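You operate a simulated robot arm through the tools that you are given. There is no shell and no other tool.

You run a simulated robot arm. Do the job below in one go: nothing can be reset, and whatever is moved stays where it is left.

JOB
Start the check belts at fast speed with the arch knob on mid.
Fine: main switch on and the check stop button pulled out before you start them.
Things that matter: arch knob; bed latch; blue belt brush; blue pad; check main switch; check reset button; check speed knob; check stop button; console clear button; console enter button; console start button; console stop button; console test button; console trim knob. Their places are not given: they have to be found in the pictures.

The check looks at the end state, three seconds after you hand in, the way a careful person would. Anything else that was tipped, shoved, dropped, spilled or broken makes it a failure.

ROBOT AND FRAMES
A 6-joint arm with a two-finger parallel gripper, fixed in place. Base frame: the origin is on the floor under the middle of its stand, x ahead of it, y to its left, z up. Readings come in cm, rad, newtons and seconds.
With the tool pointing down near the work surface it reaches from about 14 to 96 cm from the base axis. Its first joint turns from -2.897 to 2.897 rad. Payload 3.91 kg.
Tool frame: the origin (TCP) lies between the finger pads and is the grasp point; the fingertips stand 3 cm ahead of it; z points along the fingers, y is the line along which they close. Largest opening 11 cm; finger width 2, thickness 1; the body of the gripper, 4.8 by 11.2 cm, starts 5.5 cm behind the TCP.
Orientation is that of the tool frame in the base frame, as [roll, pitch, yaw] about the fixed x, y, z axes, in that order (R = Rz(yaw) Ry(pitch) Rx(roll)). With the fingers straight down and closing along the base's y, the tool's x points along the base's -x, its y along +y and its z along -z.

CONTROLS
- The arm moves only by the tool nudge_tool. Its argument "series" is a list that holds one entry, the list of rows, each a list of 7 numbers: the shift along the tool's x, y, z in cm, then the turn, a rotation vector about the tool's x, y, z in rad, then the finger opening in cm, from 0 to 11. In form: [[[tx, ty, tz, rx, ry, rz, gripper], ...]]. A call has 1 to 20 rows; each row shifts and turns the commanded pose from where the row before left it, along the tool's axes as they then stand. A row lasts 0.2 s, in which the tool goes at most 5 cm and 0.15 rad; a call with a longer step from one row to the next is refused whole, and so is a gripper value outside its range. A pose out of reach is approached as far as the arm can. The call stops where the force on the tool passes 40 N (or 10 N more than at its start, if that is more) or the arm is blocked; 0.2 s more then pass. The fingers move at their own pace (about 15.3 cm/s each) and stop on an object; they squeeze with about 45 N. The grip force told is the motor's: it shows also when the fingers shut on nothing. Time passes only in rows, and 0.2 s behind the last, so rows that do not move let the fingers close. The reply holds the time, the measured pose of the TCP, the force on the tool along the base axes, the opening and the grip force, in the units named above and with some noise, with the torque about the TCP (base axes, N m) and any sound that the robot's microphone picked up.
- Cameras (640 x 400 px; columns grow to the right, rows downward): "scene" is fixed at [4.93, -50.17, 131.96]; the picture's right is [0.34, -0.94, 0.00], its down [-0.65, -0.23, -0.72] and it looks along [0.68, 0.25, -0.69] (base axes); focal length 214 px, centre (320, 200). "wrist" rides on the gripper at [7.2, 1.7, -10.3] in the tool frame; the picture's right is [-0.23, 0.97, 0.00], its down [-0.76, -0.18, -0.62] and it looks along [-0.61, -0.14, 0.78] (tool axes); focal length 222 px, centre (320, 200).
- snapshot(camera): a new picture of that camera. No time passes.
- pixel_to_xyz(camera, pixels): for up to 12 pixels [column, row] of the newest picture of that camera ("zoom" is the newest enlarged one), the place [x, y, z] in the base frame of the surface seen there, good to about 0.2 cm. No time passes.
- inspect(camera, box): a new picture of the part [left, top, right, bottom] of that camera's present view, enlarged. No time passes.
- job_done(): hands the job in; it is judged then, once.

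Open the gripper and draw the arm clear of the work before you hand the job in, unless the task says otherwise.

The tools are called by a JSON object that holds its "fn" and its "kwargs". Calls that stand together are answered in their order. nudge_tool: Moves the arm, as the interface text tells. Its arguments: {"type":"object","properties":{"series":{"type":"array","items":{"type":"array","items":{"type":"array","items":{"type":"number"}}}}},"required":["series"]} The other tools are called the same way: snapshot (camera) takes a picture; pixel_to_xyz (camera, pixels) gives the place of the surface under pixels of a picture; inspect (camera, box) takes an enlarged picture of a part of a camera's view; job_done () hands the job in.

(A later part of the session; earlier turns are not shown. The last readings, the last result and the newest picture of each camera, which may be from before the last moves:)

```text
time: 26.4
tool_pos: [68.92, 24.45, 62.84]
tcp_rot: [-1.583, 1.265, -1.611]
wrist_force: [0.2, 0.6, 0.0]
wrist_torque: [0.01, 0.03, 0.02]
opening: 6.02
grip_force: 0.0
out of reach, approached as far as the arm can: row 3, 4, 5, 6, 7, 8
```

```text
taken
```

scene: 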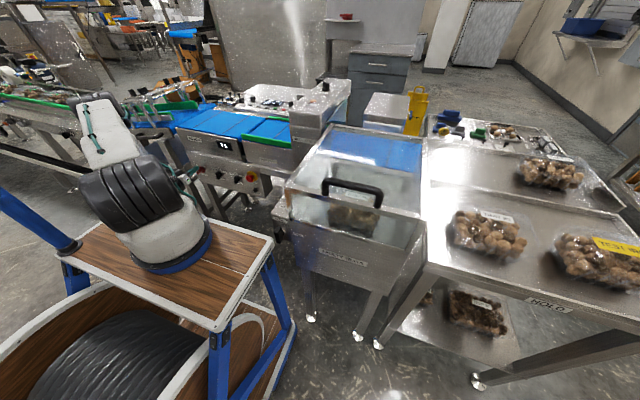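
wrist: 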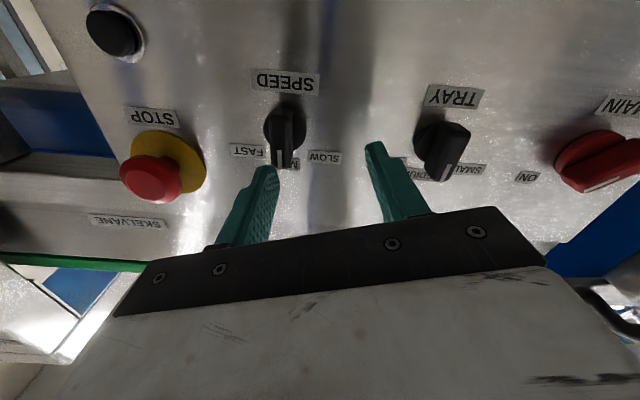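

Near the base the level tool pose runs out of reach (it drifted to x 68.9). I pitch the tool downward about 0.7 rad, which draws the tips back and unloads the wrist.

{"fn": "nudge_tool", "kwargs": {"series": [[[0, 0, -1, 0, 0.14, 0, 6], [0, 0, -1, 0, 0.14, 0, 6], [0, 0, 0, 0, 0.14, 0, 6], [0, 0, 0, 0, 0.14, 0, 6], [0, 0, 0, 0, 0.14, 0, 6], [0, 0, 0, 0, 0, 0, 6]]]}}

{"fn": "snapshot", "kwargs": {"camera": "wrist"}}

{"fn": "snapshot", "kwargs": {"camera": "scene"}}

```text
time: 27.8
tool_pos: [66.75, 24.46, 62.99]
tcp_rot: [-2.69, 0.814, -2.828]
wrist_force: [-0.4, 0.0, -0.2]
wrist_torque: [-0.01, -0.03, -0.03]
opening: 6.03
grip_force: 0.1
```

```text
taken
```

wrist: 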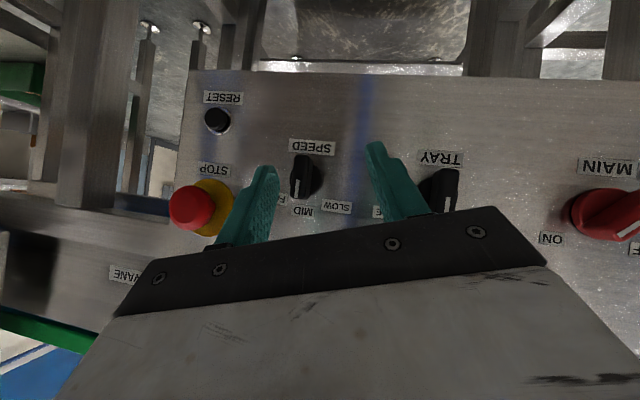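

```text
taken
```

scene: 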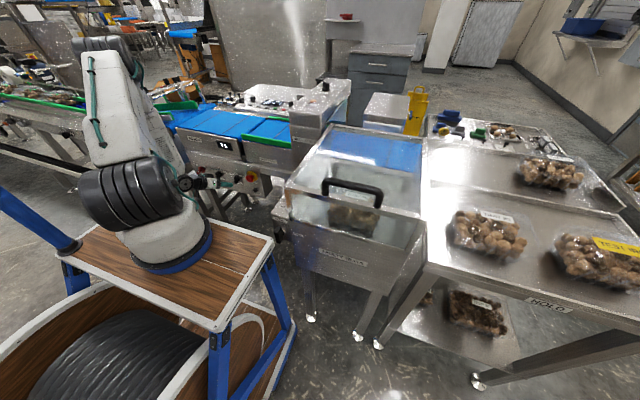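

The pitched pose is fully reachable. I level the fingers' closing line with base y (small correction turn) and close the fingers, backing off slightly.

{"fn": "nudge_tool", "kwargs": {"series": [[[0, 0, -1, -0.07, -0.012, 0.073, 4], [0, 0, -1, -0.07, -0.012, 0.073, 2], [0, 0, 0, -0.07, -0.012, 0.072, 0], [0, 0, 0, 0, 0, 0, 0]]]}}

{"fn": "snapshot", "kwargs": {"camera": "wrist"}}

{"fn": "inspect", "kwargs": {"camera": "wrist", "box": [150, 60, 350, 240]}}

```text
time: 28.8
tool_pos: [65.81, 24.87, 63.95]
tcp_rot: [-2.887, 0.864, -2.964]
wrist_force: [-0.6, 0.1, 0.2]
wrist_torque: [0.02, 0.0, -0.02]
opening: 0.0
grip_force: 38.4
out of reach, approached as far as the arm can: row 2, 3
```

```text
taken
```

wrist: 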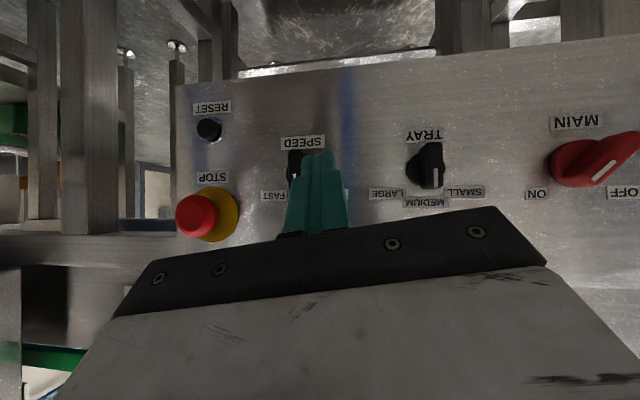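

```text
2.22 times, centred on (250, 150) of wrist
```

zoom: 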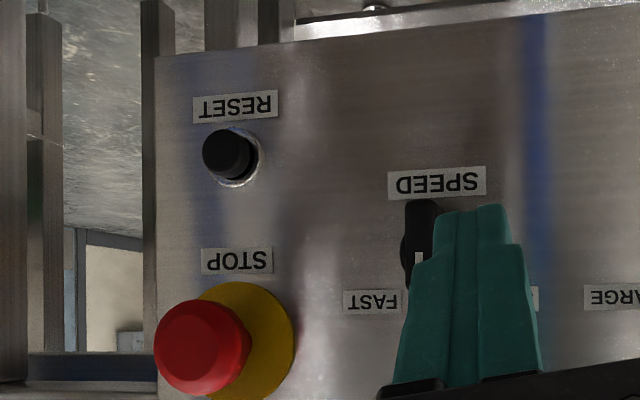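

The SPEED bar is partly hidden behind the closed fingers. I measure the visible points of it, the FAST label and the STOP mushroom.

{"fn": "pixel_to_xyz", "kwargs": {"camera": "zoom", "pixels": [[413, 210], [420, 240], [412, 258], [405, 275], [430, 205], [372, 300], [437, 180], [200, 345], [165, 350], [235, 350], [200, 310], [270, 320]]}}

{"fn": "inspect", "kwargs": {"camera": "scene", "box": [215, 160, 275, 205]}}

{"fn": "pixel_to_xyz", "kwargs": {"camera": "zoom", "pixels": [[320, 200], [200, 150], [150, 150], [180, 200], [210, 130], [240, 180], [420, 150], [460, 180]]}}

```text
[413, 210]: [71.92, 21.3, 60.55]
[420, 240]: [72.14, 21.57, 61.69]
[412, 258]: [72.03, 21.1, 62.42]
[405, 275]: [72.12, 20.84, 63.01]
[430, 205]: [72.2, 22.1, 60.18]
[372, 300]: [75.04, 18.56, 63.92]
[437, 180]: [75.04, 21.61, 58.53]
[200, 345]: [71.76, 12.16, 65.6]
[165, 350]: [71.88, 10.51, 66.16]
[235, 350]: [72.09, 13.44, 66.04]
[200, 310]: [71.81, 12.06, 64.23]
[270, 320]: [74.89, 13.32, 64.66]
```

```text
8.89 times, centred on (245, 182) of scene
```

zoom: 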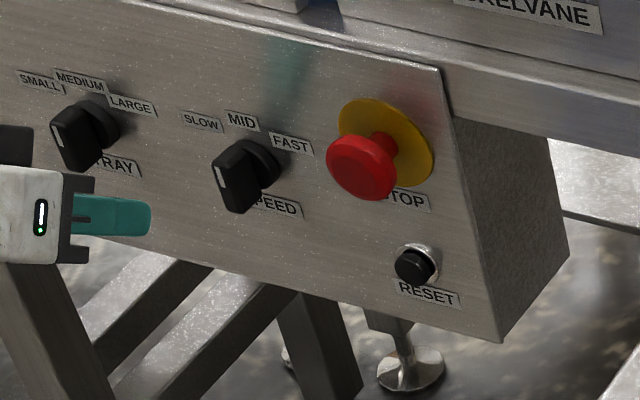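

```text
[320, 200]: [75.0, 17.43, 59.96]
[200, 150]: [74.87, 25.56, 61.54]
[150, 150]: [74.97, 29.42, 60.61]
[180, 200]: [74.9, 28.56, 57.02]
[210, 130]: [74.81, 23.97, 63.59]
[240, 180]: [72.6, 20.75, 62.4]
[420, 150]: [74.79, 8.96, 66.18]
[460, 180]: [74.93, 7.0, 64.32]
```

SPEED's bar is upright at MID, centred near (21.6, 61.8). I bring the closed fingertips in on its left (+y) side at (73.5, 24.3, 63.3).

{"fn": "nudge_tool", "kwargs": {"series": [[[-1.1, -0.08, 0.85, 0, 0, 0, 0], [-1.1, -0.08, 0.85, 0, 0, 0, 0], [-1.1, -0.08, 0.85, 0, 0, 0, 0], [-1.08, -0.07, 0.84, 0, 0, 0, 0], [0, 0, 0, 0, 0, 0, 0]]]}}

{"fn": "snapshot", "kwargs": {"camera": "wrist"}}

{"fn": "inspect", "kwargs": {"camera": "scene", "box": [205, 150, 275, 205]}}

```text
time: 29.9
tool_pos: [71.13, 24.63, 65.21]
tcp_rot: [-2.889, 0.863, -2.966]
wrist_force: [0.0, 0.7, 0.4]
wrist_torque: [0.01, -0.02, 0.03]
opening: 0.0
grip_force: 37.4
```

```text
taken
```

wrist: 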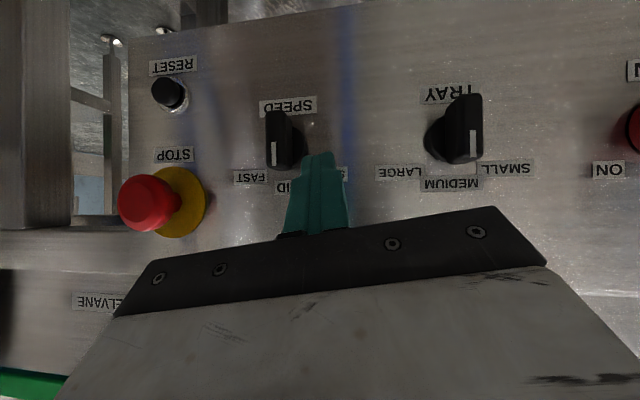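

```text
7.27 times, centred on (240, 178) of scene
```

zoom: 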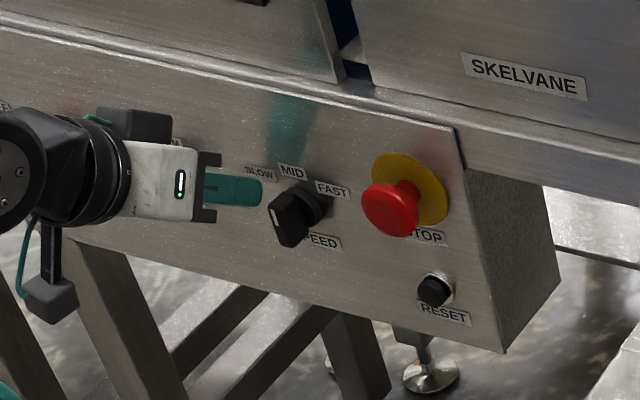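

The fingertip sits left of the SPEED bar (bar at (280,140)). I push it toward −y, rising a little, to bring it to FAST.

{"fn": "nudge_tool", "kwargs": {"series": [[[-0.037, -0.35, -0.023, 0, 0, 0, 0], [-0.037, -0.35, -0.023, 0, 0, 0, 0], [-0.037, -0.35, -0.023, 0, 0, 0, 0], [-0.037, -0.35, -0.023, 0, 0, 0, 0], [-0.037, -0.35, -0.023, 0, 0, 0, 0], [-0.037, -0.35, -0.023, 0, 0, 0, 0], [-0.037, -0.35, -0.023, 0, 0, 0, 0], [-0.037, -0.35, -0.023, 0, 0, 0, 0]]]}}

{"fn": "snapshot", "kwargs": {"camera": "wrist"}}

{"fn": "inspect", "kwargs": {"camera": "wrist", "box": [230, 80, 390, 220]}}

```text
time: 31.8
tool_pos: [71.17, 22.11, 66.15]
tcp_rot: [-2.891, 0.866, -2.961]
wrist_force: [0.5, 11.1, 0.3]
wrist_torque: [0.25, 0.0, 0.17]
opening: 0.0
grip_force: 37.9
```

```text
taken
```

wrist: 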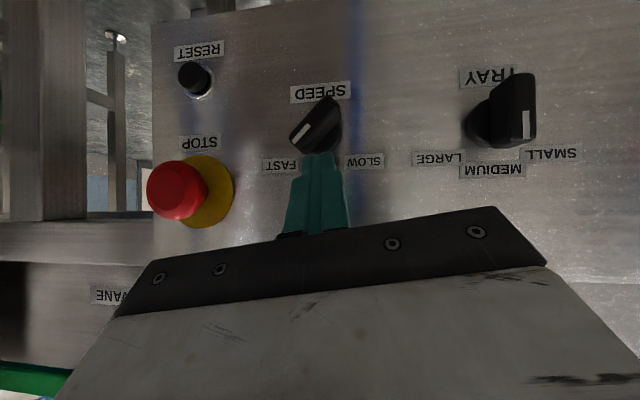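

```text
2.86 times, centred on (310, 150) of wrist
```

zoom: 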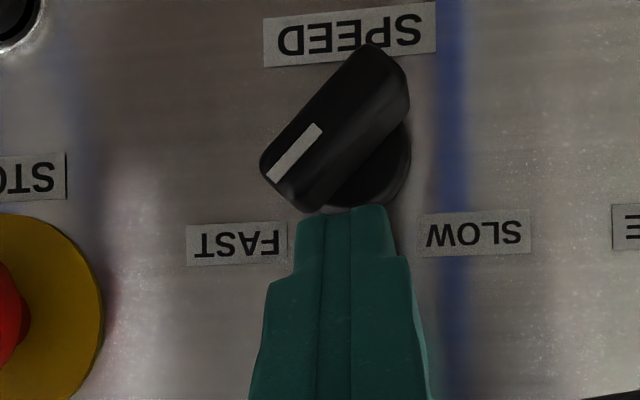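

The bar has swung toward FAST. I measure its mark and edges to see the angle.

{"fn": "pixel_to_xyz", "kwargs": {"camera": "zoom", "pixels": [[275, 176], [314, 130], [268, 160], [362, 50], [300, 205], [400, 105], [330, 130], [235, 243], [470, 232]]}}

```text
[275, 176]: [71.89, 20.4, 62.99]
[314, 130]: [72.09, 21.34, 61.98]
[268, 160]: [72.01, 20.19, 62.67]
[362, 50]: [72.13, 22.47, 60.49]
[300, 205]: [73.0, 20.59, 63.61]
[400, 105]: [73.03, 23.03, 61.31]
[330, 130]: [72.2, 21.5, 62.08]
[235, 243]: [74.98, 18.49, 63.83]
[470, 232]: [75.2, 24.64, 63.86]
```

The bar is at about 45°, matching FAST. I press a little further to feel for the end stop.

{"fn": "nudge_tool", "kwargs": {"series": [[[-0.02, -0.15, -0.01, 0, 0, 0, 0], [-0.02, -0.15, -0.01, 0, 0, 0, 0], [0, 0, 0, 0, 0, 0, 0]]]}}

{"fn": "inspect", "kwargs": {"camera": "wrist", "box": [230, 80, 390, 220]}}

{"fn": "pixel_to_xyz", "kwargs": {"camera": "zoom", "pixels": [[280, 178], [318, 132], [272, 162], [365, 52]]}}

```text
time: 32.5
tool_pos: [71.29, 21.68, 66.22]
tcp_rot: [-2.889, 0.865, -2.965]
wrist_force: [-0.8, 10.2, 8.8]
wrist_torque: [0.14, -0.14, 0.16]
opening: 0.0
grip_force: 37.2
```

```text
2.86 times, centred on (310, 150) of wrist
```

zoom: 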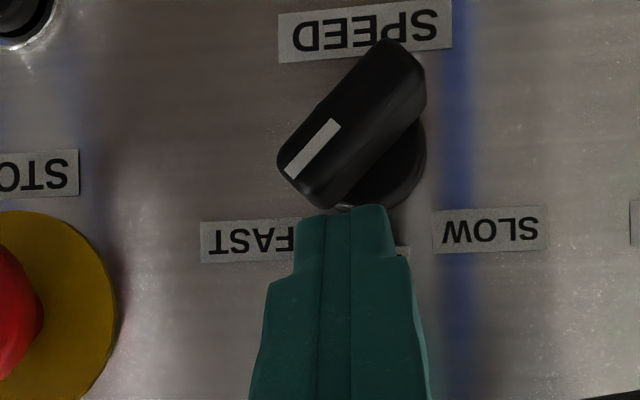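

```text
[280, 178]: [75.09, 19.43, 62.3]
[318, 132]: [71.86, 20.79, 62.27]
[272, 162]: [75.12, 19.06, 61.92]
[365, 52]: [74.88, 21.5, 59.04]
```

SPEED stands at FAST. I ease away to +y, back off along −x, and steepen the pitch by about 0.3 rad for more room near the base.

{"fn": "nudge_tool", "kwargs": {"series": [[[0, 0.6, 0, 0, 0, 0, 0], [0, 0.4, 0, 0, 0, 0, 0], [0.64, 0, -0.77, 0, 0, 0, 0], [0.64, 0, -0.77, 0, 0.1, 0, 0], [0.4, 0, -0.7, 0, 0.1, 0, 0], [0.3, 0, -0.6, 0, 0.1, 0, 0], [0, 0, 0, 0, 0, 0, 0]]]}}

{"fn": "snapshot", "kwargs": {"camera": "wrist"}}

{"fn": "inspect", "kwargs": {"camera": "scene", "box": [180, 100, 280, 210]}}

```text
time: 33.0
tool_pos: [71.11, 22.09, 66.28]
tcp_rot: [-2.884, 0.873, -2.968]
wrist_force: [-5.1, -7.8, 24.4]
wrist_torque: [-0.44, -0.29, -0.23]
opening: 0.0
grip_force: 37.6
stopped in row 2: the force on the tool passed its limit at 47 N (the readings are from after the stop); the commanded pose is now the measured one
```

```text
taken
```

wrist: 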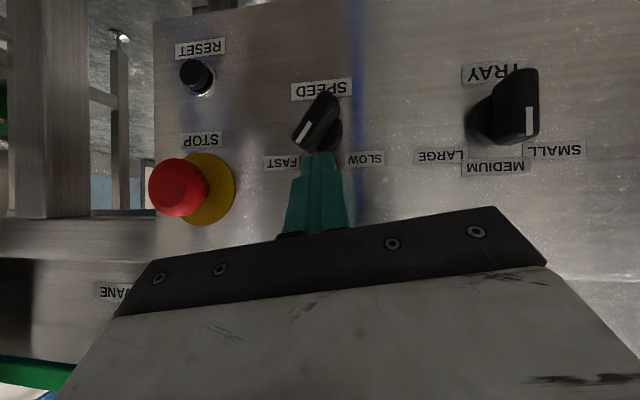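

```text
3.64 times, centred on (230, 155) of scene
```

zoom: 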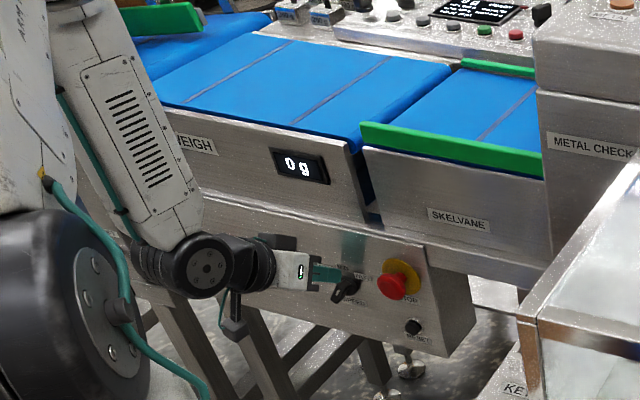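

The finger was resting on the bar's top end, so sliding sideways loaded it. I lift slightly and back straight out instead, watching the knob.

{"fn": "nudge_tool", "kwargs": {"series": [[[-0.2, -0.04, -0.2, 0, 0, 0, 0], [0.3, -0.04, -0.7, 0, 0, 0, 0], [0.5, -0.04, -0.9, 0, 0, 0, 0], [0.5, -0.04, -0.9, 0, 0, 0, 0], [0.3, 0, -0.6, 0, 0.1, 0, 0], [0.2, 0, -0.6, 0, 0.1, 0, 0], [0, 0, 0, 0, 0.1, 0, 0]]]}}

{"fn": "snapshot", "kwargs": {"camera": "wrist"}}

{"fn": "inspect", "kwargs": {"camera": "wrist", "box": [150, 40, 390, 220]}}

```text
time: 34.6
tool_pos: [67.25, 22.28, 67.37]
tcp_rot: [-2.946, 0.572, -3.058]
wrist_force: [0.4, 0.0, 0.1]
wrist_torque: [0.01, 0.0, 0.01]
opening: 0.0
grip_force: 37.9
```

```text
taken
```

wrist: 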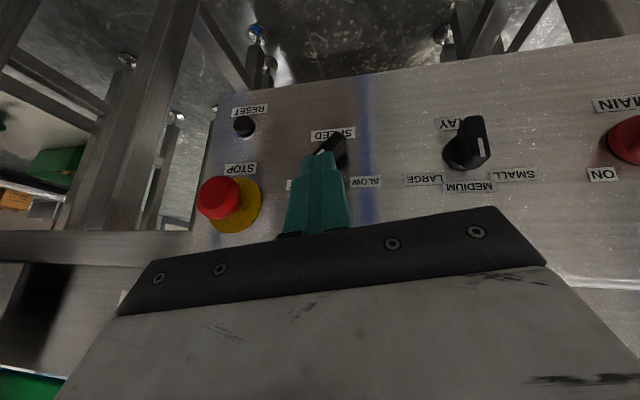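

```text
2.22 times, centred on (270, 130) of wrist
```

zoom: 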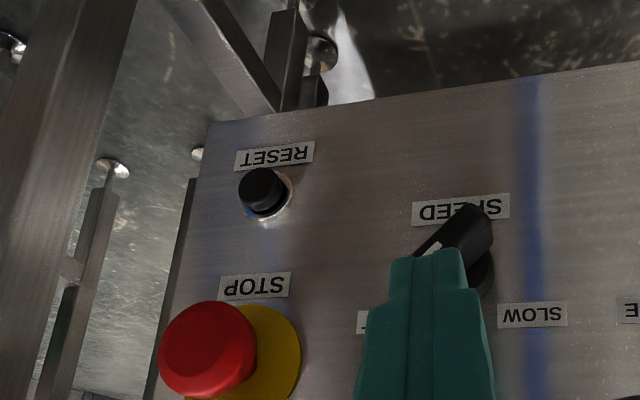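

Clear of SPEED. I move along to the STOP mushroom (y≈12, z≈65.5), straightening the roll and opening the fingers to 7.

{"fn": "nudge_tool", "kwargs": {"series": [[[0, -2.0, 0.05, -0.03, 0, 0.014, 2], [0, -2.0, 0.05, -0.03, 0, 0.014, 4], [0, -2.0, 0.05, -0.03, 0, 0.014, 7], [0, -2.0, 0.05, -0.03, 0, 0.014, 7], [0, -2.0, 0.05, -0.03, 0, 0.014, 7], [0, 0, 0, 0, 0, 0, 7]]]}}

{"fn": "snapshot", "kwargs": {"camera": "wrist"}}

{"fn": "inspect", "kwargs": {"camera": "scene", "box": [200, 140, 290, 210]}}

```text
time: 36.0
tool_pos: [69.98, 13.93, 71.06]
tcp_rot: [-3.105, 0.571, -3.125]
wrist_force: [-0.1, 1.0, 0.8]
wrist_torque: [-0.02, 0.02, -0.02]
opening: 7.0
grip_force: 0.0
out of reach, approached as far as the arm can: row 4, 5
```

```text
taken
```

wrist: 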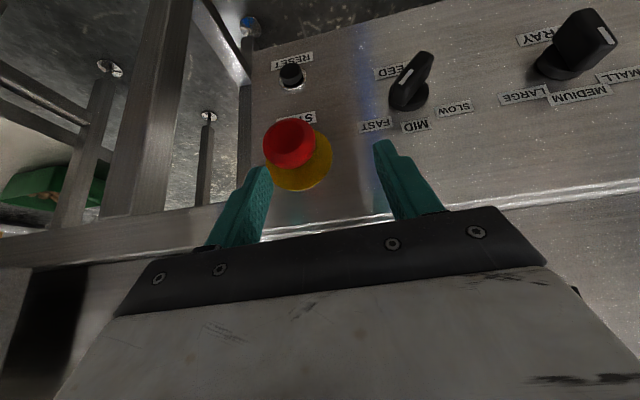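

```text
5.71 times, centred on (245, 175) of scene
```

zoom: 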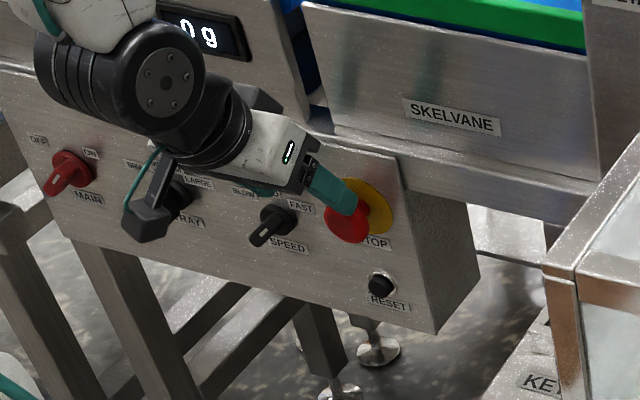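

SPEED reads FAST. Too close to the base again for this pitch (drifted to x 70, z 71), so I steepen by another 0.3 rad while above the mushroom at (290,143).

{"fn": "nudge_tool", "kwargs": {"series": [[[0, 0, 0, 0, 0.1, 0, 7], [0, 0, 0, 0, 0.1, 0, 7], [0, 0, 0, 0, 0.1, 0, 7], [0, 0, 0, 0, 0, 0, 7]]]}}

{"fn": "snapshot", "kwargs": {"camera": "wrist"}}

{"fn": "inspect", "kwargs": {"camera": "wrist", "box": [230, 90, 390, 220]}}

```text
time: 37.0
tool_pos: [70.03, 13.99, 70.98]
tcp_rot: [-3.14, 0.279, 3.141]
wrist_force: [0.0, 0.6, -0.2]
wrist_torque: [-0.02, 0.0, -0.01]
opening: 7.04
grip_force: 0.1
```

```text
taken
```

wrist: 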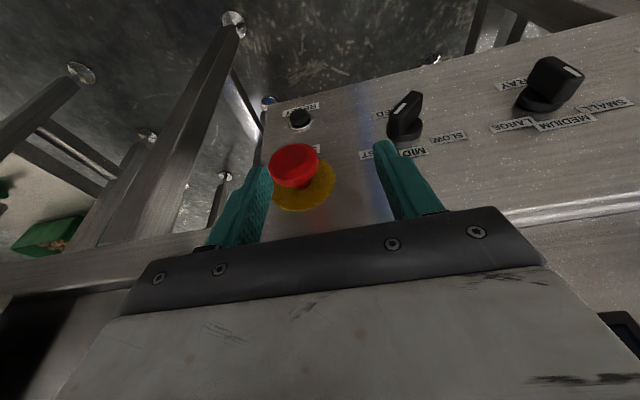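

```text
3.08 times, centred on (310, 155) of wrist
```

zoom: 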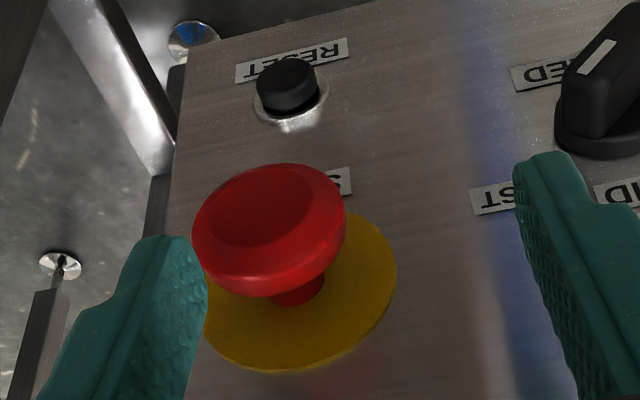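

The tool's closing line is now exactly along y. I measure the mushroom's head and neck.

{"fn": "pixel_to_xyz", "kwargs": {"camera": "zoom", "pixels": [[265, 215], [200, 235], [340, 215], [270, 170], [270, 285], [300, 293], [235, 280], [320, 265], [300, 350], [390, 270], [220, 350], [290, 90]]}}

```text
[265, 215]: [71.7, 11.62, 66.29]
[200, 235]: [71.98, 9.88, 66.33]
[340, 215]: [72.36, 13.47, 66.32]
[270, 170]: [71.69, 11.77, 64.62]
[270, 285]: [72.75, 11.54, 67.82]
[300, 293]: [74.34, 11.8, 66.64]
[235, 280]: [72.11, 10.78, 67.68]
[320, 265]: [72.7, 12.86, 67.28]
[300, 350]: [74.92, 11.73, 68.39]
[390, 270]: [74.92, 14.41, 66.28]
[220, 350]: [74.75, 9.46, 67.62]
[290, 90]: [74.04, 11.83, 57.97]
```

The head spans y 9.8–13.6, z 64.2–67.9, its widest rim near x≈72.3; centre about (11.7, 66.0). I centre the open fingers over it at x≈72.5 before lowering.

{"fn": "nudge_tool", "kwargs": {"series": [[[-1.153, -1.2, 0.33, 0, 0, 0, 7], [-1.153, -1.1, 0.33, 0, 0, 0, 7], [0, 0, 0, 0, 0, 0, 7]]]}}

{"fn": "snapshot", "kwargs": {"camera": "wrist"}}

```text
time: 37.8
tool_pos: [72.38, 11.64, 70.99]
tcp_rot: [3.141, 0.282, 3.14]
wrist_force: [0.7, 0.1, -0.8]
wrist_torque: [0.0, 0.0, -0.02]
opening: 7.02
grip_force: 0.0
```

```text
taken
```

wrist: 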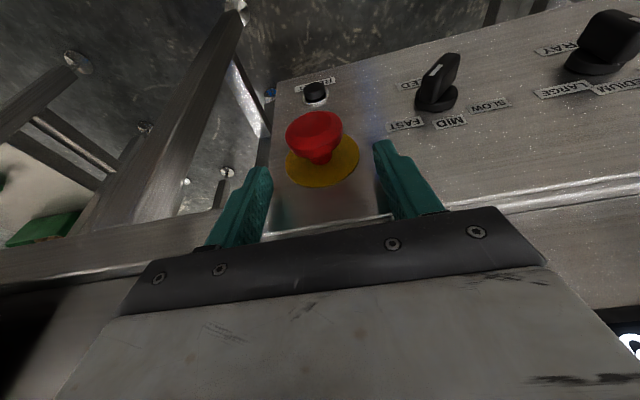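

The mushroom (315,135) is between the fingers' planes and the pose was reached exactly. I lower 3.4 cm to straddle the head.

{"fn": "nudge_tool", "kwargs": {"series": [[[0.316, 0, 1.105, 0, 0, 0, 7], [0.316, 0, 1.105, 0, 0, 0, 7], [0.316, 0, 1.105, 0, 0, 0, 7], [0, 0, 0, 0, 0, 0, 7]]]}}

{"fn": "snapshot", "kwargs": {"camera": "wrist"}}

{"fn": "inspect", "kwargs": {"camera": "scene", "box": [220, 150, 280, 200]}}

```text
time: 38.8
tool_pos: [72.43, 11.65, 67.46]
tcp_rot: [-3.141, 0.28, -3.14]
wrist_force: [0.1, 0.1, 0.5]
wrist_torque: [0.01, 0.03, -0.05]
opening: 7.0
grip_force: 0.0
```

```text
taken
```

wrist: 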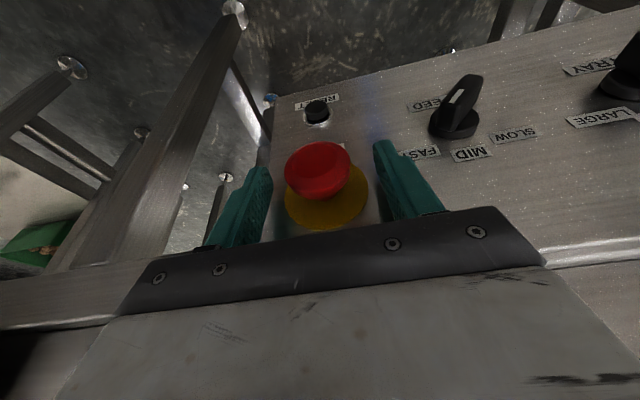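

```text
8.00 times, centred on (250, 175) of scene
```

zoom: 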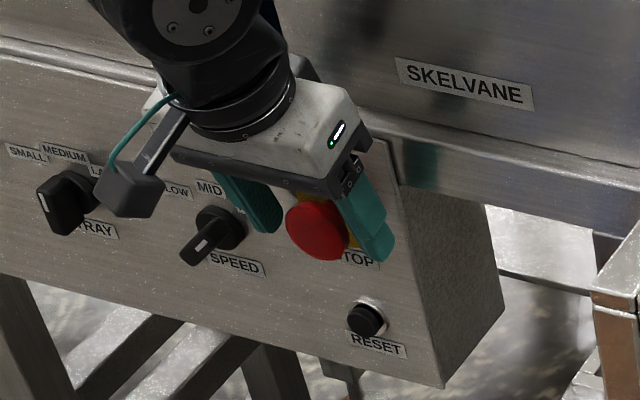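

The fingers straddle the head. I close on it gently and let the fingers settle.

{"fn": "nudge_tool", "kwargs": {"series": [[[0, 0, 0, 0, 0, 0, 5], [0, 0, 0, 0, 0, 0, 3], [0, 0, 0, 0, 0, 0, 1], [0, 0, 0, 0, 0, 0, 0.5]]]}}

{"fn": "snapshot", "kwargs": {"camera": "wrist"}}

```text
time: 39.8
tool_pos: [72.5, 11.53, 67.51]
tcp_rot: [-3.139, 0.281, -3.14]
wrist_force: [0.8, -8.8, -0.9]
wrist_torque: [-0.16, -0.08, -0.03]
opening: 4.0
grip_force: 45.3
```

```text
taken
```

wrist: 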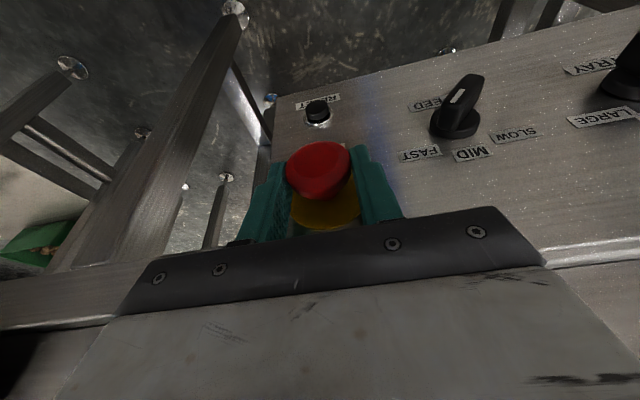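

The head is held at 4.0 cm. I pull straight out along −x in small steps and watch for force, sound or movement.

{"fn": "nudge_tool", "kwargs": {"series": [[[0.24, 0.05, -0.069, 0, 0, 0, 0.5], [0.24, 0, -0.069, 0, 0, 0, 0.5], [0.24, 0, -0.069, 0, 0, 0, 0.5], [0.24, 0, -0.069, 0, 0, 0, 0.5], [0.24, 0, -0.069, 0, 0, 0, 0.5]]]}}

{"fn": "snapshot", "kwargs": {"camera": "wrist"}}

{"fn": "inspect", "kwargs": {"camera": "scene", "box": [220, 150, 280, 200]}}

```text
time: 41.0
tool_pos: [71.6, 11.54, 67.46]
tcp_rot: [-3.14, 0.288, 3.14]
wrist_force: [14.9, -29.0, -10.9]
wrist_torque: [-0.5, -0.34, 0.05]
opening: 4.01
grip_force: 45.3
stopped in row 5: the force on the tool passed its limit at 43 N (the readings are from after the stop); the commanded pose is now the measured one
```

```text
taken
```

wrist: 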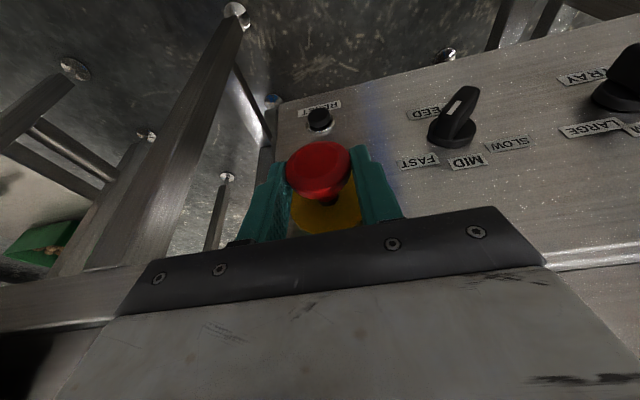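

```text
8.00 times, centred on (250, 175) of scene
```

zoom: 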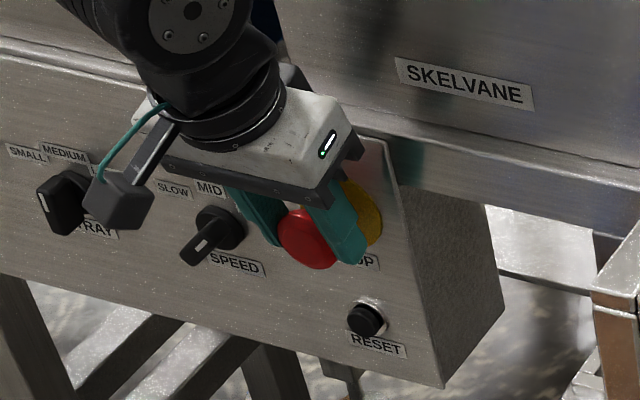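

The head came out about 0.9 cm with the fingers and then hit its end stop. I release, open wide and check.

{"fn": "nudge_tool", "kwargs": {"series": [[[0, 0, 0, 0, 0, 0, 5], [0, 0, 0, 0, 0, 0, 7], [0, 0, 0, 0, 0, 0, 7]]]}}

{"fn": "snapshot", "kwargs": {"camera": "wrist"}}

{"fn": "inspect", "kwargs": {"camera": "wrist", "box": [230, 90, 390, 240]}}

{"fn": "pixel_to_xyz", "kwargs": {"camera": "wrist", "pixels": [[318, 165], [300, 175], [335, 160], [330, 205], [345, 220]]}}

```text
time: 41.9
tool_pos: [71.52, 11.76, 67.58]
tcp_rot: [-3.141, 0.287, -3.141]
wrist_force: [-0.2, -0.3, -1.4]
wrist_torque: [-0.02, -0.03, -0.03]
opening: 7.04
grip_force: 0.1
```

```text
taken
```

wrist: 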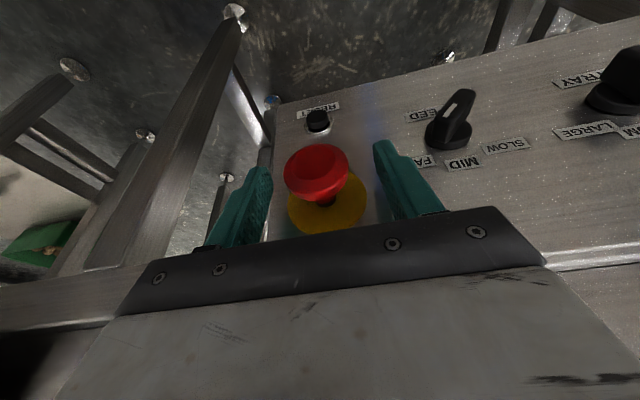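

```text
2.67 times, centred on (310, 165) of wrist
```

zoom: 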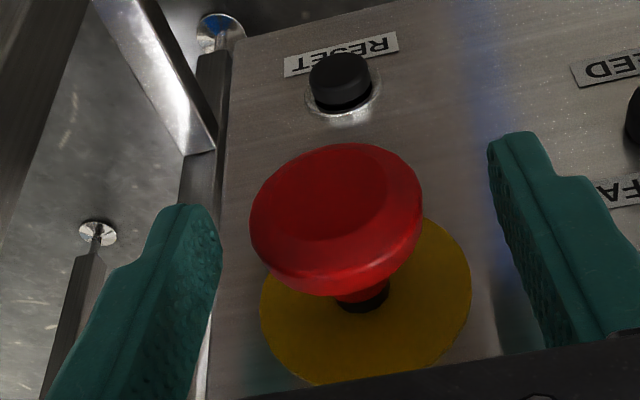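

```text
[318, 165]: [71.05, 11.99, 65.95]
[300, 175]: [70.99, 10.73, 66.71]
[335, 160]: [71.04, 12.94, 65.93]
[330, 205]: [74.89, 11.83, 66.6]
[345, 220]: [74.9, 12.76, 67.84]
```

The head's front is now at x≈71.0 with the black collar showing: STOP is pulled out. I read the console's display from the scene camera.

{"fn": "inspect", "kwargs": {"camera": "scene", "box": [255, 92, 300, 120]}}

{"fn": "inspect", "kwargs": {"camera": "scene", "box": [210, 75, 340, 160]}}

```text
14.22 times, centred on (278, 106) of scene
```

zoom: 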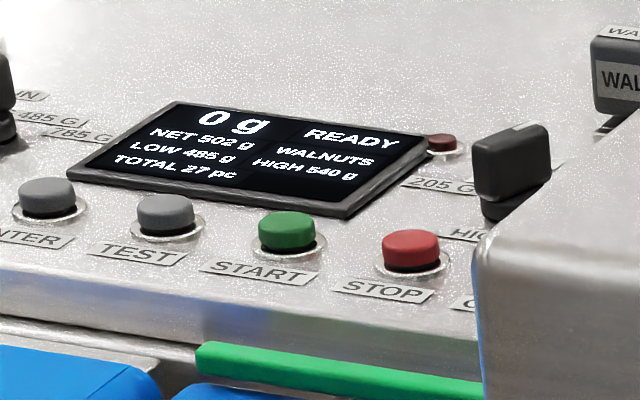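

```text
4.71 times, centred on (275, 118) of scene
```

zoom: 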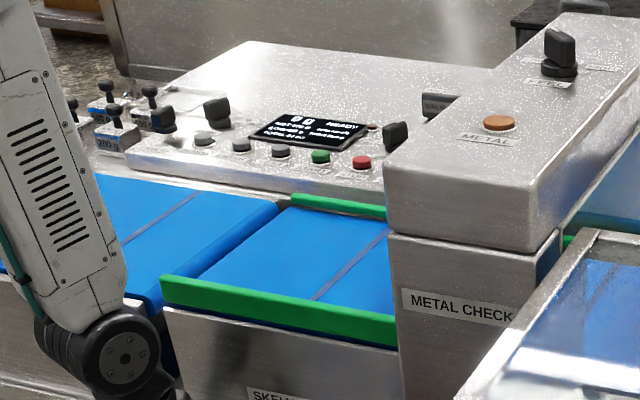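

The console shows READY. I raise the tool clear of the mushroom and up above the machine, backing off slightly from the front.

{"fn": "nudge_tool", "kwargs": {"series": [[[-0.28, 0, -0.96, 0, 0, 0, 7], [-0.42, 0, -1.44, 0, 0, 0, 7], [-0.56, 0, -1.92, 0, 0, 0, 7], [-0.2, 0, -3, 0, 0, 0, 7], [-0.5, 0, -4, 0, 0, 0, 5], [-0.8, 0, -4, 0, 0, 0, 2], [-1, 0, -4, 0, 0, 0, 0], [-1, 0, -4, 0, 0, 0, 0], [-1, 0, -4, 0, 0, 0, 0], [-1, 0, -4, 0, 0, 0, 0], [0, 0, 0, 0, 0, 0, 0]]]}}

{"fn": "snapshot", "kwargs": {"camera": "scene"}}

{"fn": "snapshot", "kwargs": {"camera": "wrist"}}

```text
time: 44.2
tool_pos: [69.08, 11.95, 99.3]
tcp_rot: [-3.139, 0.287, -3.141]
wrist_force: [0.3, 0.3, -0.6]
wrist_torque: [-0.03, -0.04, 0.01]
opening: 0.01
grip_force: 37.5
```

```text
taken
```

scene: 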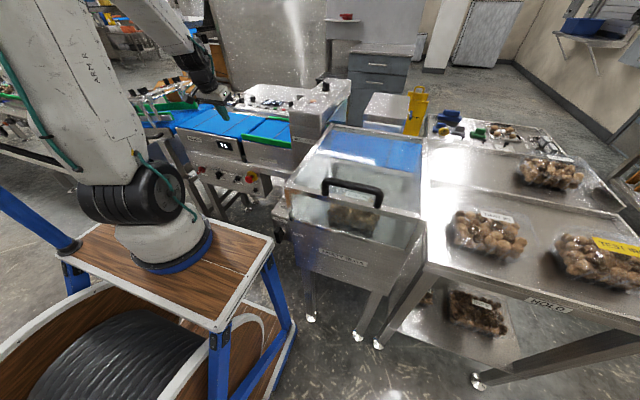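

```text
taken
```

wrist: 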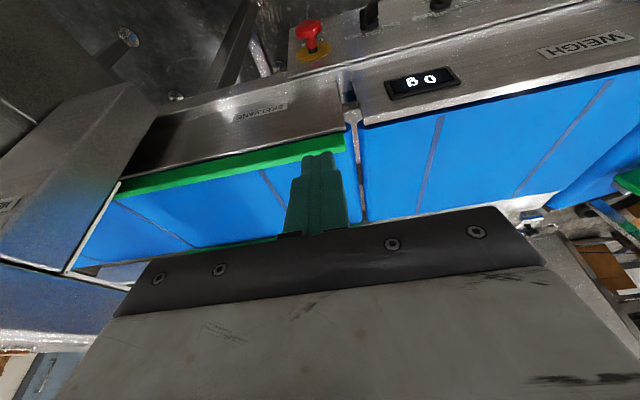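

The tool is well above the machine. I verify the panel's end state and look over the belts and the arch from the scene camera.

{"fn": "inspect", "kwargs": {"camera": "scene", "box": [185, 155, 275, 212]}}

{"fn": "inspect", "kwargs": {"camera": "scene", "box": [140, 85, 300, 160]}}

{"fn": "inspect", "kwargs": {"camera": "scene", "box": [285, 70, 420, 160]}}

```text
7.02 times, centred on (230, 184) of scene
```

zoom: 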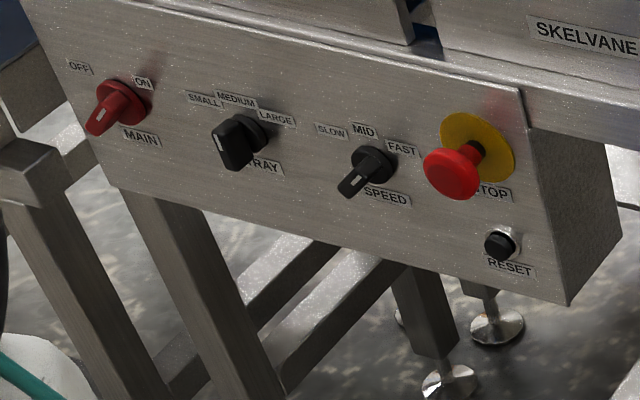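

```text
4.00 times, centred on (220, 122) of scene
```

zoom: 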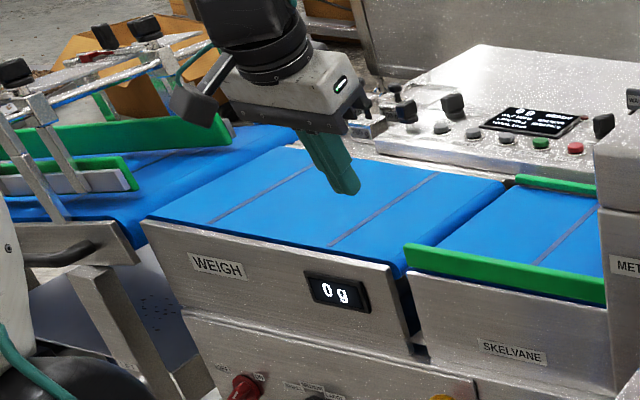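

```text
4.44 times, centred on (352, 115) of scene
```

zoom: 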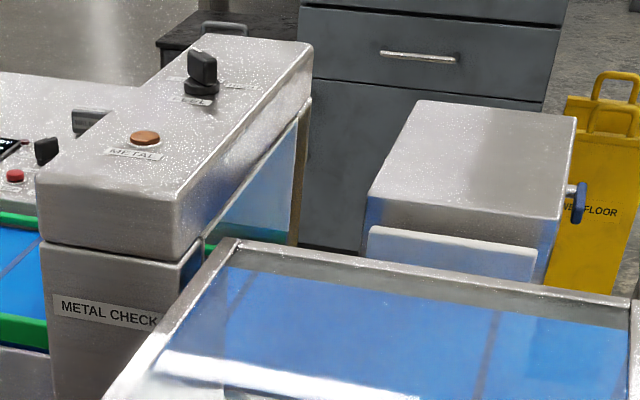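

Panel state is right: MAIN ON, TRAY MEDIUM, SPEED FAST, STOP out; the belts look clear. I rise to z≈119 and swing over toward the arch knob at (91.5, −21.5).

{"fn": "nudge_tool", "kwargs": {"series": [[[-1.13, 0, -3.84, 0, 0, 0, 0], [-1.13, 0, -3.84, 0, 0, 0, 0], [-1.13, 0, -3.84, 0, 0, 0, 0], [-1.13, 0, -3.84, 0, 0, 0, 0], [-1.13, 0, -3.84, 0, 0, 0, 3], [-1.5, -3.7, 0.45, 0, 0, 0, 6], [-1.5, -3.7, 0.45, 0, 0, 0, 6], [-1.5, -3.7, 0.45, 0, 0, 0, 6], [-1.5, -3.7, 0.45, 0, 0, 0, 6], [-1.5, -3.7, 0.45, 0, 0, 0, 6], [-1.5, -3.7, 0.45, 0, 0, 0, 6], [-1.5, -3.7, 0.45, 0, 0, 0, 6], [-1.5, -3.7, 0.45, 0, 0, 0, 6], [0, 0, 0, 0, 0, 0, 6]]]}}

{"fn": "snapshot", "kwargs": {"camera": "wrist"}}

{"fn": "snapshot", "kwargs": {"camera": "scene"}}

```text
time: 47.2
tool_pos: [81.68, -17.74, 119.38]
tcp_rot: [-3.139, 0.286, -3.141]
wrist_force: [0.5, 0.2, 0.9]
wrist_torque: [-0.02, 0.02, 0.01]
opening: 5.99
grip_force: 0.0
```

```text
taken
```

wrist: 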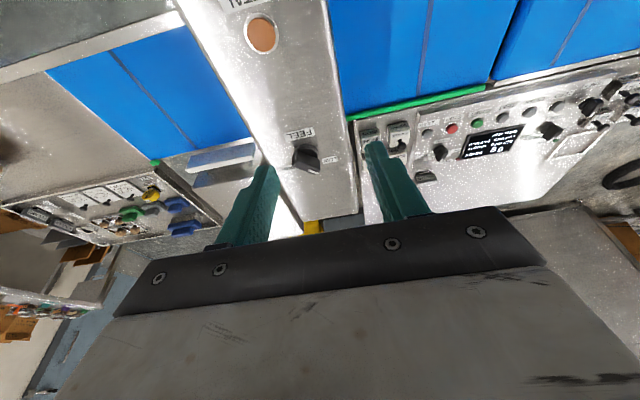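

```text
taken
```

scene: 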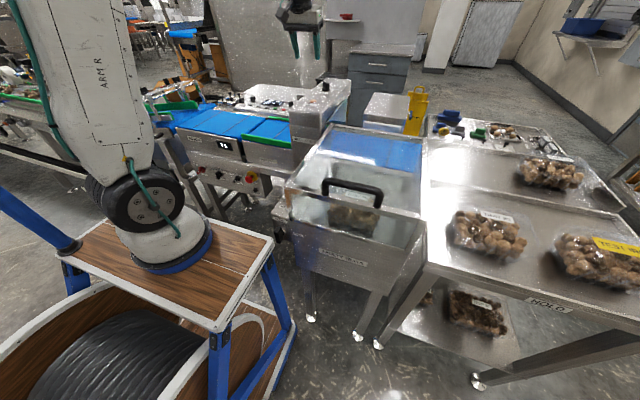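

The FEEL knob appears at (305,158) in the wrist view. I enlarge it and measure.

{"fn": "inspect", "kwargs": {"camera": "wrist", "box": [265, 110, 365, 200]}}

{"fn": "pixel_to_xyz", "kwargs": {"camera": "wrist", "pixels": [[297, 150], [305, 152], [313, 156], [318, 160], [300, 165], [310, 168], [300, 134], [328, 160], [260, 37]]}}

```text
4.44 times, centred on (315, 155) of wrist
```

zoom: 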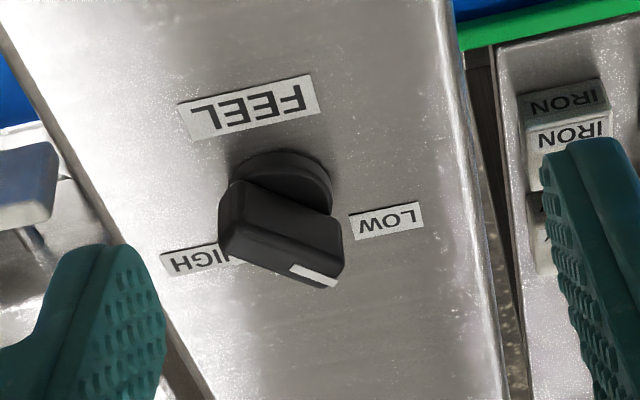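

```text
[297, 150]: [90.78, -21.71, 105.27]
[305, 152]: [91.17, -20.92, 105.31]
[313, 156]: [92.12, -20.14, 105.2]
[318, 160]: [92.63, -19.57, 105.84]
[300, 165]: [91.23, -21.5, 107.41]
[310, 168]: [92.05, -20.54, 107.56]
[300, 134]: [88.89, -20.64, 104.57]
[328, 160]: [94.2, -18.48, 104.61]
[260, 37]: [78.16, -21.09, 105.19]
```

I sample the bar's top face and the labels in the enlarged picture for centre and angle.

{"fn": "pixel_to_xyz", "kwargs": {"camera": "zoom", "pixels": [[228, 230], [224, 250], [335, 270], [325, 283], [295, 268], [280, 255], [250, 245], [285, 165], [200, 262], [385, 222], [250, 110], [325, 190]]}}

```text
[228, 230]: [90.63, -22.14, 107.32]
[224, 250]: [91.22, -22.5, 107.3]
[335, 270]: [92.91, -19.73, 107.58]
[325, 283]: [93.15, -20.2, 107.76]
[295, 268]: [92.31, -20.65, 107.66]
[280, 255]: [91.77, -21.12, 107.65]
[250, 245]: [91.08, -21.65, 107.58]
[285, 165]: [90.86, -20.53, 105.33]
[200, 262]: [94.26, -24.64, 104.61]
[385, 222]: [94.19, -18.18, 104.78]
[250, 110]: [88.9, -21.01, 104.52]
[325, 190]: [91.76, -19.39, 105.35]
```

The bar is centred near (92.0, −21.15), top z≈107.6, tilted ~46° toward LOW. I set the tool vertical and turn it 45° so the fingers will straddle the bar.

{"fn": "nudge_tool", "kwargs": {"series": [[[0, 0, 0, 0, 0.143, 0, 6], [0, 0, 0, 0, 0.143, 0, 6], [0, 0, 0, 0, 0, -0.131, 6], [0, 0, 0, 0, 0, -0.131, 6], [0, 0, 0, 0, 0, -0.131, 6], [0, 0, 0, 0, 0, -0.131, 6], [0, 0, 0, 0, 0, -0.131, 6], [0, 0, 0, 0, 0, -0.131, 6], [0, 0, 0, 0, 0, 0, 6]]]}}

{"fn": "snapshot", "kwargs": {"camera": "wrist"}}

```text
time: 49.2
tool_pos: [81.66, -17.82, 119.4]
tcp_rot: [-3.14, -0.002, -2.353]
wrist_force: [-0.5, 0.4, 0.4]
wrist_torque: [0.01, 0.01, 0.03]
opening: 5.98
grip_force: 0.0
```

```text
taken
```

wrist: 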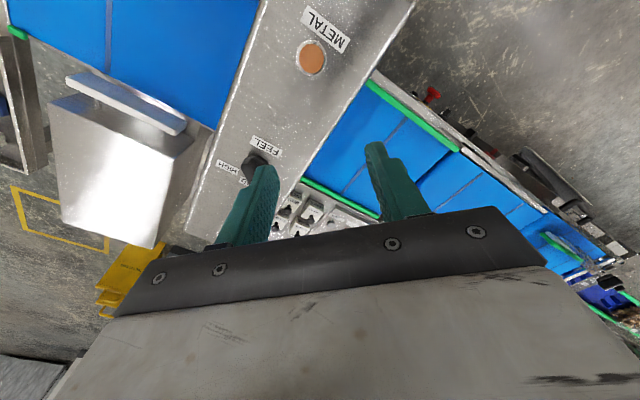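

Vertical and turned 45° as planned. I move over the knob at (92.0, −21.15), to z≈116.

{"fn": "nudge_tool", "kwargs": {"series": [[[-1.234, -2.42, 0.85, 0, 0, 0, 6], [-1.234, -2.42, 0.85, 0, 0, 0, 6], [-1.234, -2.42, 0.85, 0, 0, 0, 6], [-1.234, -2.42, 0.85, 0, 0, 0, 6], [0, 0, 0, 0, 0, 0, 6]]]}}

{"fn": "snapshot", "kwargs": {"camera": "wrist"}}

```text
time: 50.5
tool_pos: [91.93, -21.19, 116.12]
tcp_rot: [-3.14, -0.002, -2.354]
wrist_force: [-0.5, 0.3, -0.7]
wrist_torque: [-0.05, 0.03, 0.02]
opening: 5.98
grip_force: 0.1
```

```text
taken
```

wrist: 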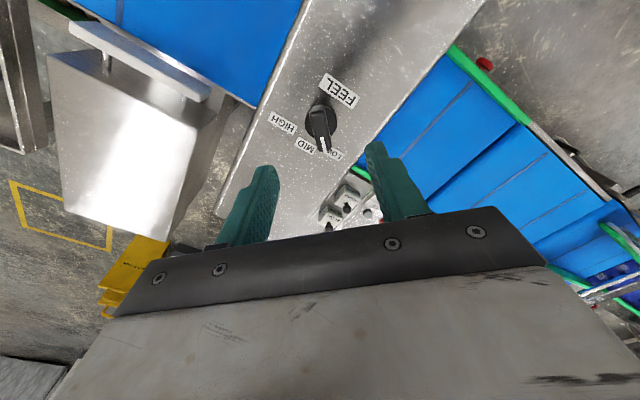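

The bar (320,125) lines up between the fingers, and MID's label shows at (307,146). I check the centre once more from this view.

{"fn": "inspect", "kwargs": {"camera": "wrist", "box": [260, 80, 380, 170]}}

{"fn": "pixel_to_xyz", "kwargs": {"camera": "wrist", "pixels": [[318, 109], [319, 120], [322, 146], [323, 135], [315, 128], [326, 128], [307, 146], [335, 120], [306, 125]]}}

```text
4.44 times, centred on (320, 125) of wrist
```

zoom: 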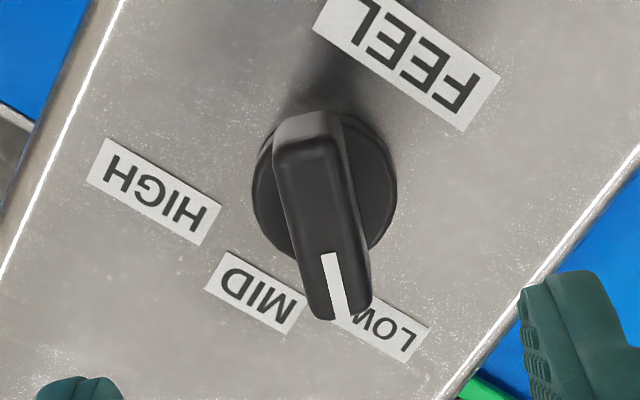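

```text
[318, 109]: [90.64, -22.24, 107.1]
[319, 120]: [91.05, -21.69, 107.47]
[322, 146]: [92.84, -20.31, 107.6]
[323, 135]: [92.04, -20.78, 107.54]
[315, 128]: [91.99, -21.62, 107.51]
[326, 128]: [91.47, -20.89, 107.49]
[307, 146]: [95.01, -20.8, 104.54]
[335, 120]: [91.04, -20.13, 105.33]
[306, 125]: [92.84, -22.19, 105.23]
```

Centre confirmed at (91.9, −21.15). I lower 7.3 cm so the fingertips flank the bar just above its base disc.

{"fn": "nudge_tool", "kwargs": {"series": [[[0, 0, 2.5, 0, 0, 0, 6], [0, 0, 2.5, 0, 0, 0, 5], [0, 0, 1.5, 0, 0, 0, 5], [0, 0, 0.8, 0, 0, 0, 5], [0, 0, 0, 0, 0, 0, 5]]]}}

{"fn": "snapshot", "kwargs": {"camera": "wrist"}}

```text
time: 51.6
tool_pos: [92.01, -21.13, 108.86]
tcp_rot: [-3.14, -0.001, -2.353]
wrist_force: [0.1, -0.9, 0.1]
wrist_torque: [0.0, -0.02, 0.0]
opening: 5.01
grip_force: 0.0
```

```text
taken
```

wrist: 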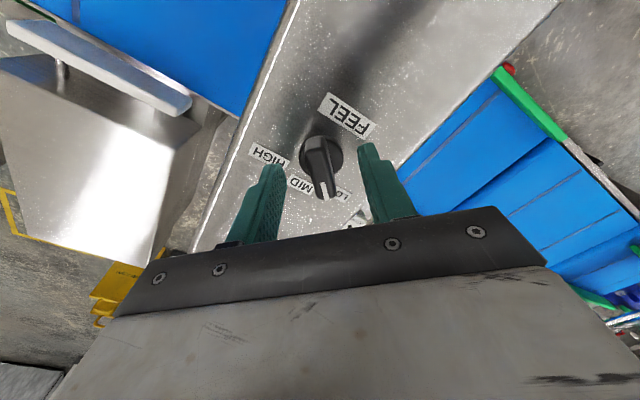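

The bar is between the fingertips. I close on it.

{"fn": "nudge_tool", "kwargs": {"series": [[[0, 0, 0, 0, 0, 0, 3], [0, 0, 0, 0, 0, 0, 1.5], [0, 0, 0, 0, 0, 0, 0.5], [0, 0, 0, 0, 0, 0, 0.5]]]}}

```text
time: 52.6
tool_pos: [91.95, -21.08, 108.93]
tcp_rot: [3.141, -0.001, -2.356]
wrist_force: [-8.0, 4.3, -2.2]
wrist_torque: [0.19, 0.23, -0.08]
opening: 1.38
grip_force: 45.2
```

Held at 1.38 cm. I turn it 45° clockwise (seen from above) toward MID in small steps.

{"fn": "nudge_tool", "kwargs": {"series": [[[0, 0, 0, 0, 0, 0.1, 0.5], [0, 0, 0, 0, 0, 0.1, 0.5], [0, 0, 0, 0, 0, 0.1, 0.5], [0, 0, 0, 0, 0, 0.1, 0.5], [0, 0, 0, 0, 0, 0.1, 0.5], [0, 0, 0, 0, 0, 0.1, 0.5], [0, 0, 0, 0, 0, 0.1, 0.5], [0, 0, 0, 0, 0, 0.085, 0.5], [0, 0, 0, 0, 0, 0, 0.5]]]}}

{"fn": "snapshot", "kwargs": {"camera": "wrist"}}

```text
time: 54.6
tool_pos: [91.97, -21.0, 108.83]
tcp_rot: [-3.14, -0.001, -3.14]
wrist_force: [-10.3, 15.0, -2.4]
wrist_torque: [0.48, 0.8, 0.02]
opening: 1.39
grip_force: 45.3
```

```text
taken
```

wrist: 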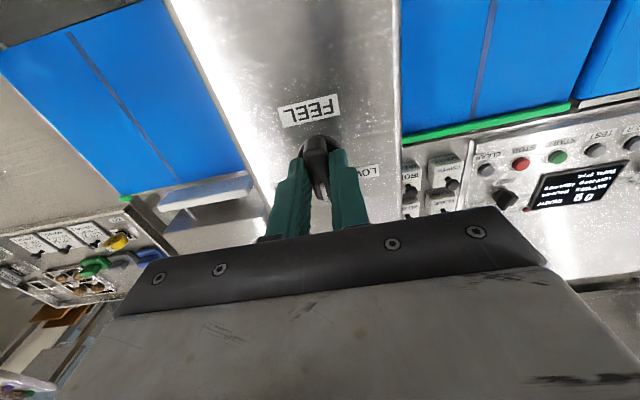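

The bar turned with the tool, which now stands square (yaw π). I release, rise and check where the mark points.

{"fn": "nudge_tool", "kwargs": {"series": [[[0, 0, 0, 0, 0, 0, 3], [0, 0, 0, 0, 0, 0, 5], [0, 0, -1, 0, 0, 0, 5], [0, 0, -3, 0, 0, 0, 5], [0, 0, -3, 0, 0, 0, 5], [0, 0, 0, 0, 0, 0, 5]]]}}

{"fn": "snapshot", "kwargs": {"camera": "wrist"}}

{"fn": "inspect", "kwargs": {"camera": "wrist", "box": [260, 70, 380, 190]}}

```text
time: 56.0
tool_pos: [91.97, -21.11, 115.88]
tcp_rot: [-3.139, 0.0, -3.139]
wrist_force: [-0.5, -0.4, -0.3]
wrist_torque: [0.03, -0.01, 0.01]
opening: 5.01
grip_force: 0.0
```

```text
taken
```

wrist: 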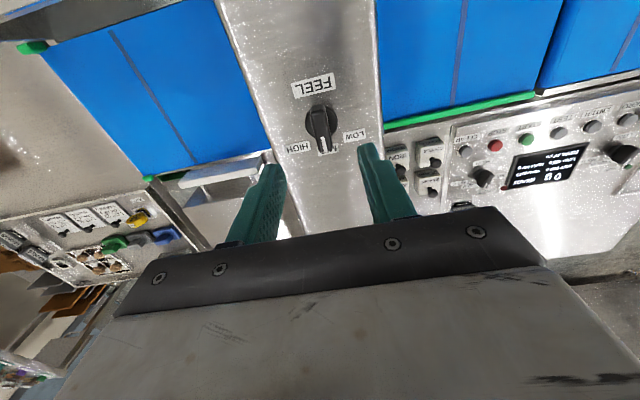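

```text
3.33 times, centred on (320, 130) of wrist
```

zoom: 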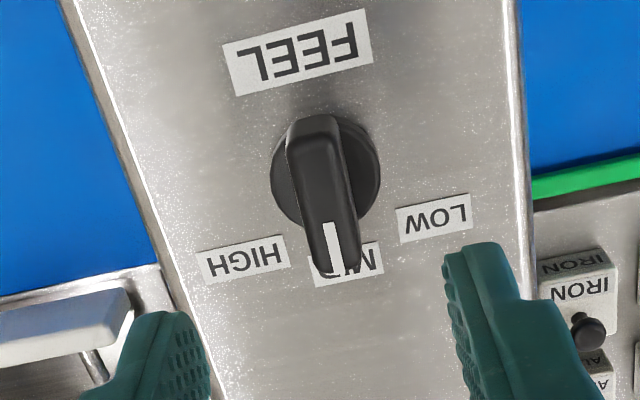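

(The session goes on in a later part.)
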